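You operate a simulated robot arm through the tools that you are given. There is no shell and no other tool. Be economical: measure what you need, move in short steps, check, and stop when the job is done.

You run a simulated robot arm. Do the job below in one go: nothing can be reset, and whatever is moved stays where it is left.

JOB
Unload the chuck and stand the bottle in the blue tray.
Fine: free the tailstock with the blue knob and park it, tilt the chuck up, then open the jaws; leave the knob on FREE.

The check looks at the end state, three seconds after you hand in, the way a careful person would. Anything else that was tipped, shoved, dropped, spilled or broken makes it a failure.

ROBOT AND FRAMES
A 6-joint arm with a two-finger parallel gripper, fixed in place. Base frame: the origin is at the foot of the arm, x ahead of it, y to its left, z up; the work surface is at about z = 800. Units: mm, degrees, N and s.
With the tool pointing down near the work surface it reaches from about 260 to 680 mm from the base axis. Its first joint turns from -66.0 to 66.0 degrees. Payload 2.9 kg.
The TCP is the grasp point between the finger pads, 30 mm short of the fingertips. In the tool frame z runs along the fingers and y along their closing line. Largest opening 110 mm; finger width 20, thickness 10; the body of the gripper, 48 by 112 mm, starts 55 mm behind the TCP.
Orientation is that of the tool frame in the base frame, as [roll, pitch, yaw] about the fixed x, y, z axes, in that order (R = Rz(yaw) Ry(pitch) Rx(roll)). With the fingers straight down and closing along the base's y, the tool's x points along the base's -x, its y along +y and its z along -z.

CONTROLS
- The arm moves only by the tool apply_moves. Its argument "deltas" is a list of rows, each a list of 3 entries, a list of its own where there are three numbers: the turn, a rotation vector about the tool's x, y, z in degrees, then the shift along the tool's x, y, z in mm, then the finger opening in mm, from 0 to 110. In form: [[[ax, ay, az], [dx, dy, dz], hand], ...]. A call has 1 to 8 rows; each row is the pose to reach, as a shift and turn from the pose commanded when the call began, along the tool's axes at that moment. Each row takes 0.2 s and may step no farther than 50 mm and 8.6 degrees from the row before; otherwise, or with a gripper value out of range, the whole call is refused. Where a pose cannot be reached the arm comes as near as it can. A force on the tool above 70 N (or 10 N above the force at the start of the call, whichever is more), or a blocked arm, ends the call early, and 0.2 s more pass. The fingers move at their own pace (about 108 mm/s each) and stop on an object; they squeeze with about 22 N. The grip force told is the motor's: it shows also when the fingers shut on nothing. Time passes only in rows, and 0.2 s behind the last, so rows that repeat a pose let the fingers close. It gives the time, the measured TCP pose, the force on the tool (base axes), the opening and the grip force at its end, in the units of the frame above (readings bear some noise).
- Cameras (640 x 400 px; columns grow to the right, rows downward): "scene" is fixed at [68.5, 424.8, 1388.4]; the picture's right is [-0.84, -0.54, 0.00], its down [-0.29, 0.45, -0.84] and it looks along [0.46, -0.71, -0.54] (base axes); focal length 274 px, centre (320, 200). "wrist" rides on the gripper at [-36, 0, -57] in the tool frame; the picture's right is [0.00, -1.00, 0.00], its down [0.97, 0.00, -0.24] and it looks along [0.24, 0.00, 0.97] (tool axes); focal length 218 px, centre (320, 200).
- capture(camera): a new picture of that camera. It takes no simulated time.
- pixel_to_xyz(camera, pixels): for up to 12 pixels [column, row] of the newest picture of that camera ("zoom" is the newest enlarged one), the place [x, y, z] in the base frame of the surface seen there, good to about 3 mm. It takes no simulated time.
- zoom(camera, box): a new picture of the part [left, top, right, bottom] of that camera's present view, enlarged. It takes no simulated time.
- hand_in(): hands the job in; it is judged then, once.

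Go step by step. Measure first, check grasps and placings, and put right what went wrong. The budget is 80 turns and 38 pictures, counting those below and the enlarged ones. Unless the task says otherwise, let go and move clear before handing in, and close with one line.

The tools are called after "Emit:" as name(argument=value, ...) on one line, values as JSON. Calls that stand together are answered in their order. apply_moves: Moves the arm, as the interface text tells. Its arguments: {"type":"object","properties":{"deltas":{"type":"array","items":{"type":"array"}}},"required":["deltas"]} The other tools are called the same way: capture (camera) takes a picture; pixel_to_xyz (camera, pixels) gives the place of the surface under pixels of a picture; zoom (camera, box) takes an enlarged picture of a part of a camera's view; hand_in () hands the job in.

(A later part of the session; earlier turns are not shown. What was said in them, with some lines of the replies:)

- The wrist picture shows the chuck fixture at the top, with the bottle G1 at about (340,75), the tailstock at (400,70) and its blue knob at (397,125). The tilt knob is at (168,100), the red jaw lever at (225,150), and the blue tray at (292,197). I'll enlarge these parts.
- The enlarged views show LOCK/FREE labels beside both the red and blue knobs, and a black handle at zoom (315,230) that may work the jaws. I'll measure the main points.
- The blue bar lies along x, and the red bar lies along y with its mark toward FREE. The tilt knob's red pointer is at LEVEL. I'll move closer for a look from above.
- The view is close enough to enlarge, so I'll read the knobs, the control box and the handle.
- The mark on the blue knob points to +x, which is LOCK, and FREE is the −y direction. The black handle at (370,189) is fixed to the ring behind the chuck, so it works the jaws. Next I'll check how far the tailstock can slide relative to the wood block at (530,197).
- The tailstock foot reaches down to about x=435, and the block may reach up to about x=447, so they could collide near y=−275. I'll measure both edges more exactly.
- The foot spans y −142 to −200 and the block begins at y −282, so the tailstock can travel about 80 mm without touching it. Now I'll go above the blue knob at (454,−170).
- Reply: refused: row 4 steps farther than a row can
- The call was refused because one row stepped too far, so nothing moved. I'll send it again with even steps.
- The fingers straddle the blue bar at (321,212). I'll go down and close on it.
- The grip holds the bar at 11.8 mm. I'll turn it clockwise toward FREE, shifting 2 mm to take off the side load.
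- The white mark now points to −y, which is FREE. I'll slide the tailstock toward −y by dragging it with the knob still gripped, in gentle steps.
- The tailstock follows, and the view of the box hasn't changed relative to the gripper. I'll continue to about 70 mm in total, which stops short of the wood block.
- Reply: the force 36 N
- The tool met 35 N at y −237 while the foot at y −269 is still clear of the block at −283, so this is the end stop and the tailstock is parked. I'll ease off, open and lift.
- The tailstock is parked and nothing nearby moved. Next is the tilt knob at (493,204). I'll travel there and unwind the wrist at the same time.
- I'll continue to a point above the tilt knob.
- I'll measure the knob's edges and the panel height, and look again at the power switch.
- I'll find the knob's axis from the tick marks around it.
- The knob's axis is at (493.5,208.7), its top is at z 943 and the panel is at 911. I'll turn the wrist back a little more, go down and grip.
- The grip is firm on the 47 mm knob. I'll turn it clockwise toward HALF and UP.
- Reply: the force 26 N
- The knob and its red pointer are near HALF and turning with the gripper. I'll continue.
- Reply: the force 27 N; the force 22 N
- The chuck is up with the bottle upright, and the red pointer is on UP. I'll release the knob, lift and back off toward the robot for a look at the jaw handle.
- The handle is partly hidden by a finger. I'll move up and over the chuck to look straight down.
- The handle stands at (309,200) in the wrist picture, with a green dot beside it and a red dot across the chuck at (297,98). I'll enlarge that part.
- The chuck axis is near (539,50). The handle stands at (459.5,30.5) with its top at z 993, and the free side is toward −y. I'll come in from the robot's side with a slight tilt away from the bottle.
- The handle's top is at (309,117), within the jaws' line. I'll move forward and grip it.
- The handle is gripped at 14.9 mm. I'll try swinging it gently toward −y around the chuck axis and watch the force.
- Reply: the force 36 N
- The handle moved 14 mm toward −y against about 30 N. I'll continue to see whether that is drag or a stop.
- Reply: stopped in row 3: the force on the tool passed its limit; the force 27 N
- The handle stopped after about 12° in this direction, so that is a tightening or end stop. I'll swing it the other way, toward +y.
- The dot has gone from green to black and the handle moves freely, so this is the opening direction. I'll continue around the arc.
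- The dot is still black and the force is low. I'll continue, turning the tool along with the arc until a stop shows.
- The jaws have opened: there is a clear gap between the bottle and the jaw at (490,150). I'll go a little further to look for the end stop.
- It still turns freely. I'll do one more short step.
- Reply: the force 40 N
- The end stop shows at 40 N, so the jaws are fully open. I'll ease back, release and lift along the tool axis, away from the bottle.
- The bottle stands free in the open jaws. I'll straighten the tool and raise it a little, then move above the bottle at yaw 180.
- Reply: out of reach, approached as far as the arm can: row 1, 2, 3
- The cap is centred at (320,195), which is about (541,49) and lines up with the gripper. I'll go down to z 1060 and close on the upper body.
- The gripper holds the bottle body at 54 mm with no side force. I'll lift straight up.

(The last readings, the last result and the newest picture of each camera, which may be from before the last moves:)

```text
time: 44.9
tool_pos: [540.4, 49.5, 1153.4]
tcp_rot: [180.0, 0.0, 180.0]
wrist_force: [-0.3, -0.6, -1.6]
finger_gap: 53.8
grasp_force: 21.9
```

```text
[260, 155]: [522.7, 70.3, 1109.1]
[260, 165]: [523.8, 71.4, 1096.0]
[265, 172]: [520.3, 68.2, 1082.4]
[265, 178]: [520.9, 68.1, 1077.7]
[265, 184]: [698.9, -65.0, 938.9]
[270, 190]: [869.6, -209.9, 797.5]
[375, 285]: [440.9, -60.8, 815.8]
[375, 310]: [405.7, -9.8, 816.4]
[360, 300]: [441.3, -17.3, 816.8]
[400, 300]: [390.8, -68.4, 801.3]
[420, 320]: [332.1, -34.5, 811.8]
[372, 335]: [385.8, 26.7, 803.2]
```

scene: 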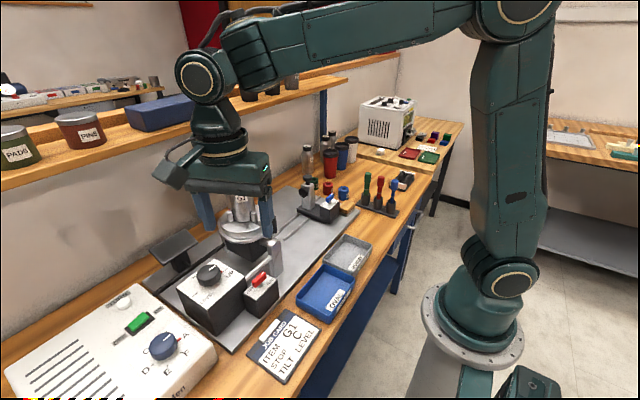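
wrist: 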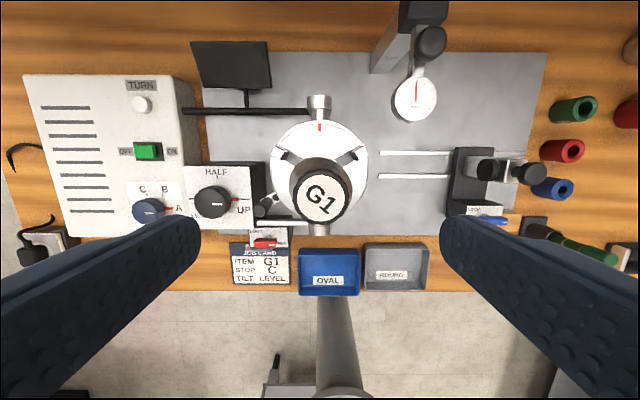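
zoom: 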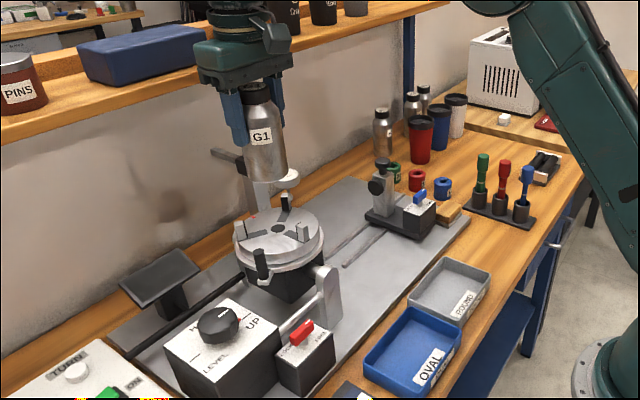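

The bottle hangs upright and clear, with its bottom about 90 mm below the TCP. Before placing it, I'll measure the tray's inside from the last wrist picture.

Emit:
pixel_to_xyz(camera="wrist", pixels=[[330, 249], [330, 253], [330, 258], [330, 268], [330, 290], [330, 295], [302, 268], [306, 268], [355, 268], [359, 268], [330, 245], [362, 280]])

```text
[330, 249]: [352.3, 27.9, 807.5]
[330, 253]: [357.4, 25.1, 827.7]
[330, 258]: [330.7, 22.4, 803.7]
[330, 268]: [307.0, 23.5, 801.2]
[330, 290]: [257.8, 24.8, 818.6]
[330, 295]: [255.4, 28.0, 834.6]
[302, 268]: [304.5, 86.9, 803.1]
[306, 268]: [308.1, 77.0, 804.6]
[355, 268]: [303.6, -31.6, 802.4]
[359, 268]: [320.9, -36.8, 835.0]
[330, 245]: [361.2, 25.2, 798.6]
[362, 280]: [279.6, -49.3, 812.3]
```

The tray inside spans x 256–357 and y −38 to 88, with the floor at z 803. I'll carry the bottle over its centre at about (308,27).

Emit:
apply_moves(deltas=[[[0, 0, 0], [20, -2, 0], 40], [[0, 0, 0], [55, -5, 0], 40], [[0, 0, 0], [92, -9, 0], 40], [[0, 0, 0], [130, -13, 0], 40], [[0, 0, 0], [168, -17, 0], 40], [[0, 0, 0], [205, -20, 0], 40], [[0, 0, 0], [232, -22, 0], 40], [[0, 0, 0], [232, -22, 0], 40]])

Emit:
apply_moves(deltas=[[[0, 0, 0], [0, 0, 30], 40], [[0, 0, 0], [0, 0, 70], 40], [[0, 0, 0], [0, 0, 115], 40], [[0, 0, 0], [0, 0, 160], 40], [[0, 0, 0], [0, 0, 200], 40], [[0, 0, 0], [0, 0, 230], 40], [[0, 0, 0], [0, 0, 245], 40], [[0, 0, 0], [0, 0, 245], 40]])

Emit:
zoom(camera="scene", box=[260, 200, 420, 330])

Emit:
pixel_to_xyz(camera="zoom", pixels=[[260, 270], [280, 250]])

```text
time: 46.7
tool_pos: [308.5, 27.2, 1153.6]
tcp_rot: [-179.9, -0.2, 180.0]
wrist_force: [-0.4, 0.5, -0.6]
finger_gap: 53.8
grasp_force: 21.8
```

```text
time: 48.5
tool_pos: [308.8, 27.5, 909.0]
tcp_rot: [-179.9, -0.2, 180.0]
wrist_force: [0.5, -0.6, -1.9]
finger_gap: 54.1
grasp_force: 21.9
```

```text
3.08 times, centred on (340, 265) of scene
```

zoom: 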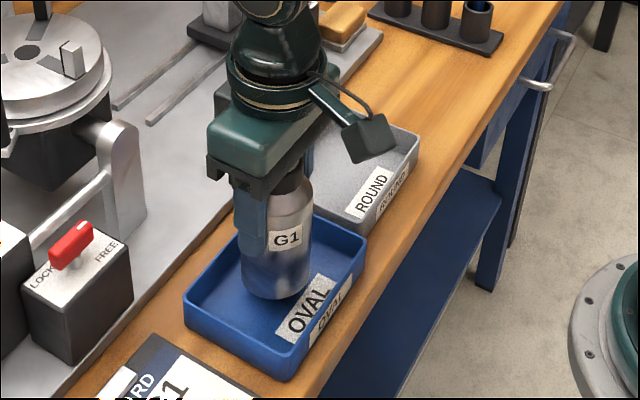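

```text
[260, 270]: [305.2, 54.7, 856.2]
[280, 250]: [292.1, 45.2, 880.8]
```

The bottle is upright over the tray floor, about 15 mm up. I'll lower it slowly and watch the vertical force.

Emit:
apply_moves(deltas=[[[0, 0, 0], [0, 0, 4], 40], [[0, 0, 0], [0, 0, 8], 40], [[0, 0, 0], [0, 0, 11], 40], [[0, 0, 0], [0, 0, 13], 40], [[0, 0, 0], [0, 0, 13], 40]])

```text
time: 49.7
tool_pos: [308.2, 26.8, 896.4]
tcp_rot: [180.0, 0.0, 180.0]
wrist_force: [0.2, 0.0, -1.5]
finger_gap: 54.2
grasp_force: 21.7
```

Emit:
apply_moves(deltas=[[[0, 0, 0], [0, 0, 1], 40], [[0, 0, 0], [0, 0, 2], 40], [[0, 0, 0], [0, 0, 3], 40], [[0, 0, 0], [0, 0, 3], 40]])

```text
time: 50.7
tool_pos: [310.1, 27.0, 893.9]
tcp_rot: [180.0, -0.1, 180.0]
wrist_force: [0.3, 0.0, -2.4]
finger_gap: 54.2
grasp_force: 23.0
```

Emit:
apply_moves(deltas=[[[0, 0, 0], [0, 0, 1], 40], [[0, 0, 0], [0, 0, 2], 40], [[0, 0, 0], [0, 0, 3], 40], [[0, 0, 0], [0, 0, 3], 40]])

```text
time: 51.7
tool_pos: [309.4, 27.4, 892.0]
tcp_rot: [-180.0, 0.1, 180.0]
wrist_force: [0.4, 0.4, 19.4]
finger_gap: 54.4
grasp_force: 21.6
```

Contact shows at 19 N, so the bottle is on the floor. I'll ease up slightly, open evenly and lift clear.

Emit:
apply_moves(deltas=[[[0, 0, 0], [0, 0, -1], 40], [[0, 0, 0], [0, 0, -1], 62], [[0, 0, 0], [0, 0, -1], 85], [[0, 0, 0], [0, 0, -1], 85], [[0, 0, 0], [0, 0, -45], 85], [[0, 0, 0], [0, 0, -90], 85], [[0, 0, 0], [0, 0, -135], 85], [[0, 0, 0], [0, 0, -180], 85]])

Emit:
apply_moves(deltas=[[[0, 0, 0], [0, 0, -40], 85], [[0, 0, 0], [0, -30, -70], 85], [[0, 0, 0], [0, -75, -80], 85], [[0, 0, 0], [0, -120, -90], 85]])

Emit:
capture(camera="scene")

```text
time: 53.5
tool_pos: [308.9, 26.4, 1068.4]
tcp_rot: [-180.0, -0.1, 180.0]
wrist_force: [-0.2, 0.3, -0.9]
finger_gap: 85.0
grasp_force: 0.0
```

```text
time: 54.5
tool_pos: [308.1, -94.5, 1158.4]
tcp_rot: [180.0, -0.1, -179.9]
wrist_force: [0.6, 0.0, 0.3]
finger_gap: 85.1
grasp_force: 0.0
```

```text
1 pictures are left
```

scene: 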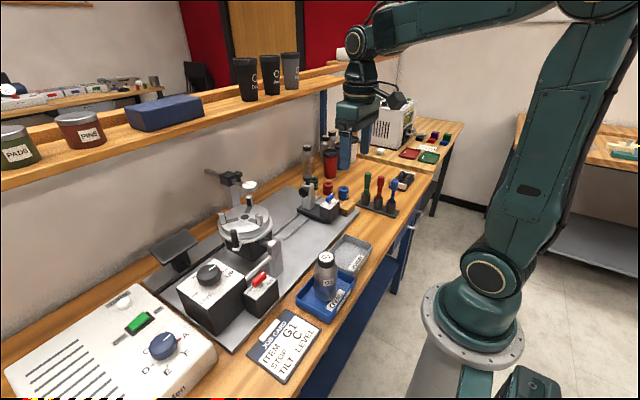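

The bottle stands upright in the blue tray at (326,270). The tailstock is parked with its knob on FREE, the chuck is up with its jaws open, and the arm is clear, so I'm handing in.

Emit:
hand_in()

```text
The job is handed in.
```

The job is handed in: the bottle stands in the blue tray, the tailstock is parked with the blue knob on FREE, the chuck is tilted up, and the jaws are open.
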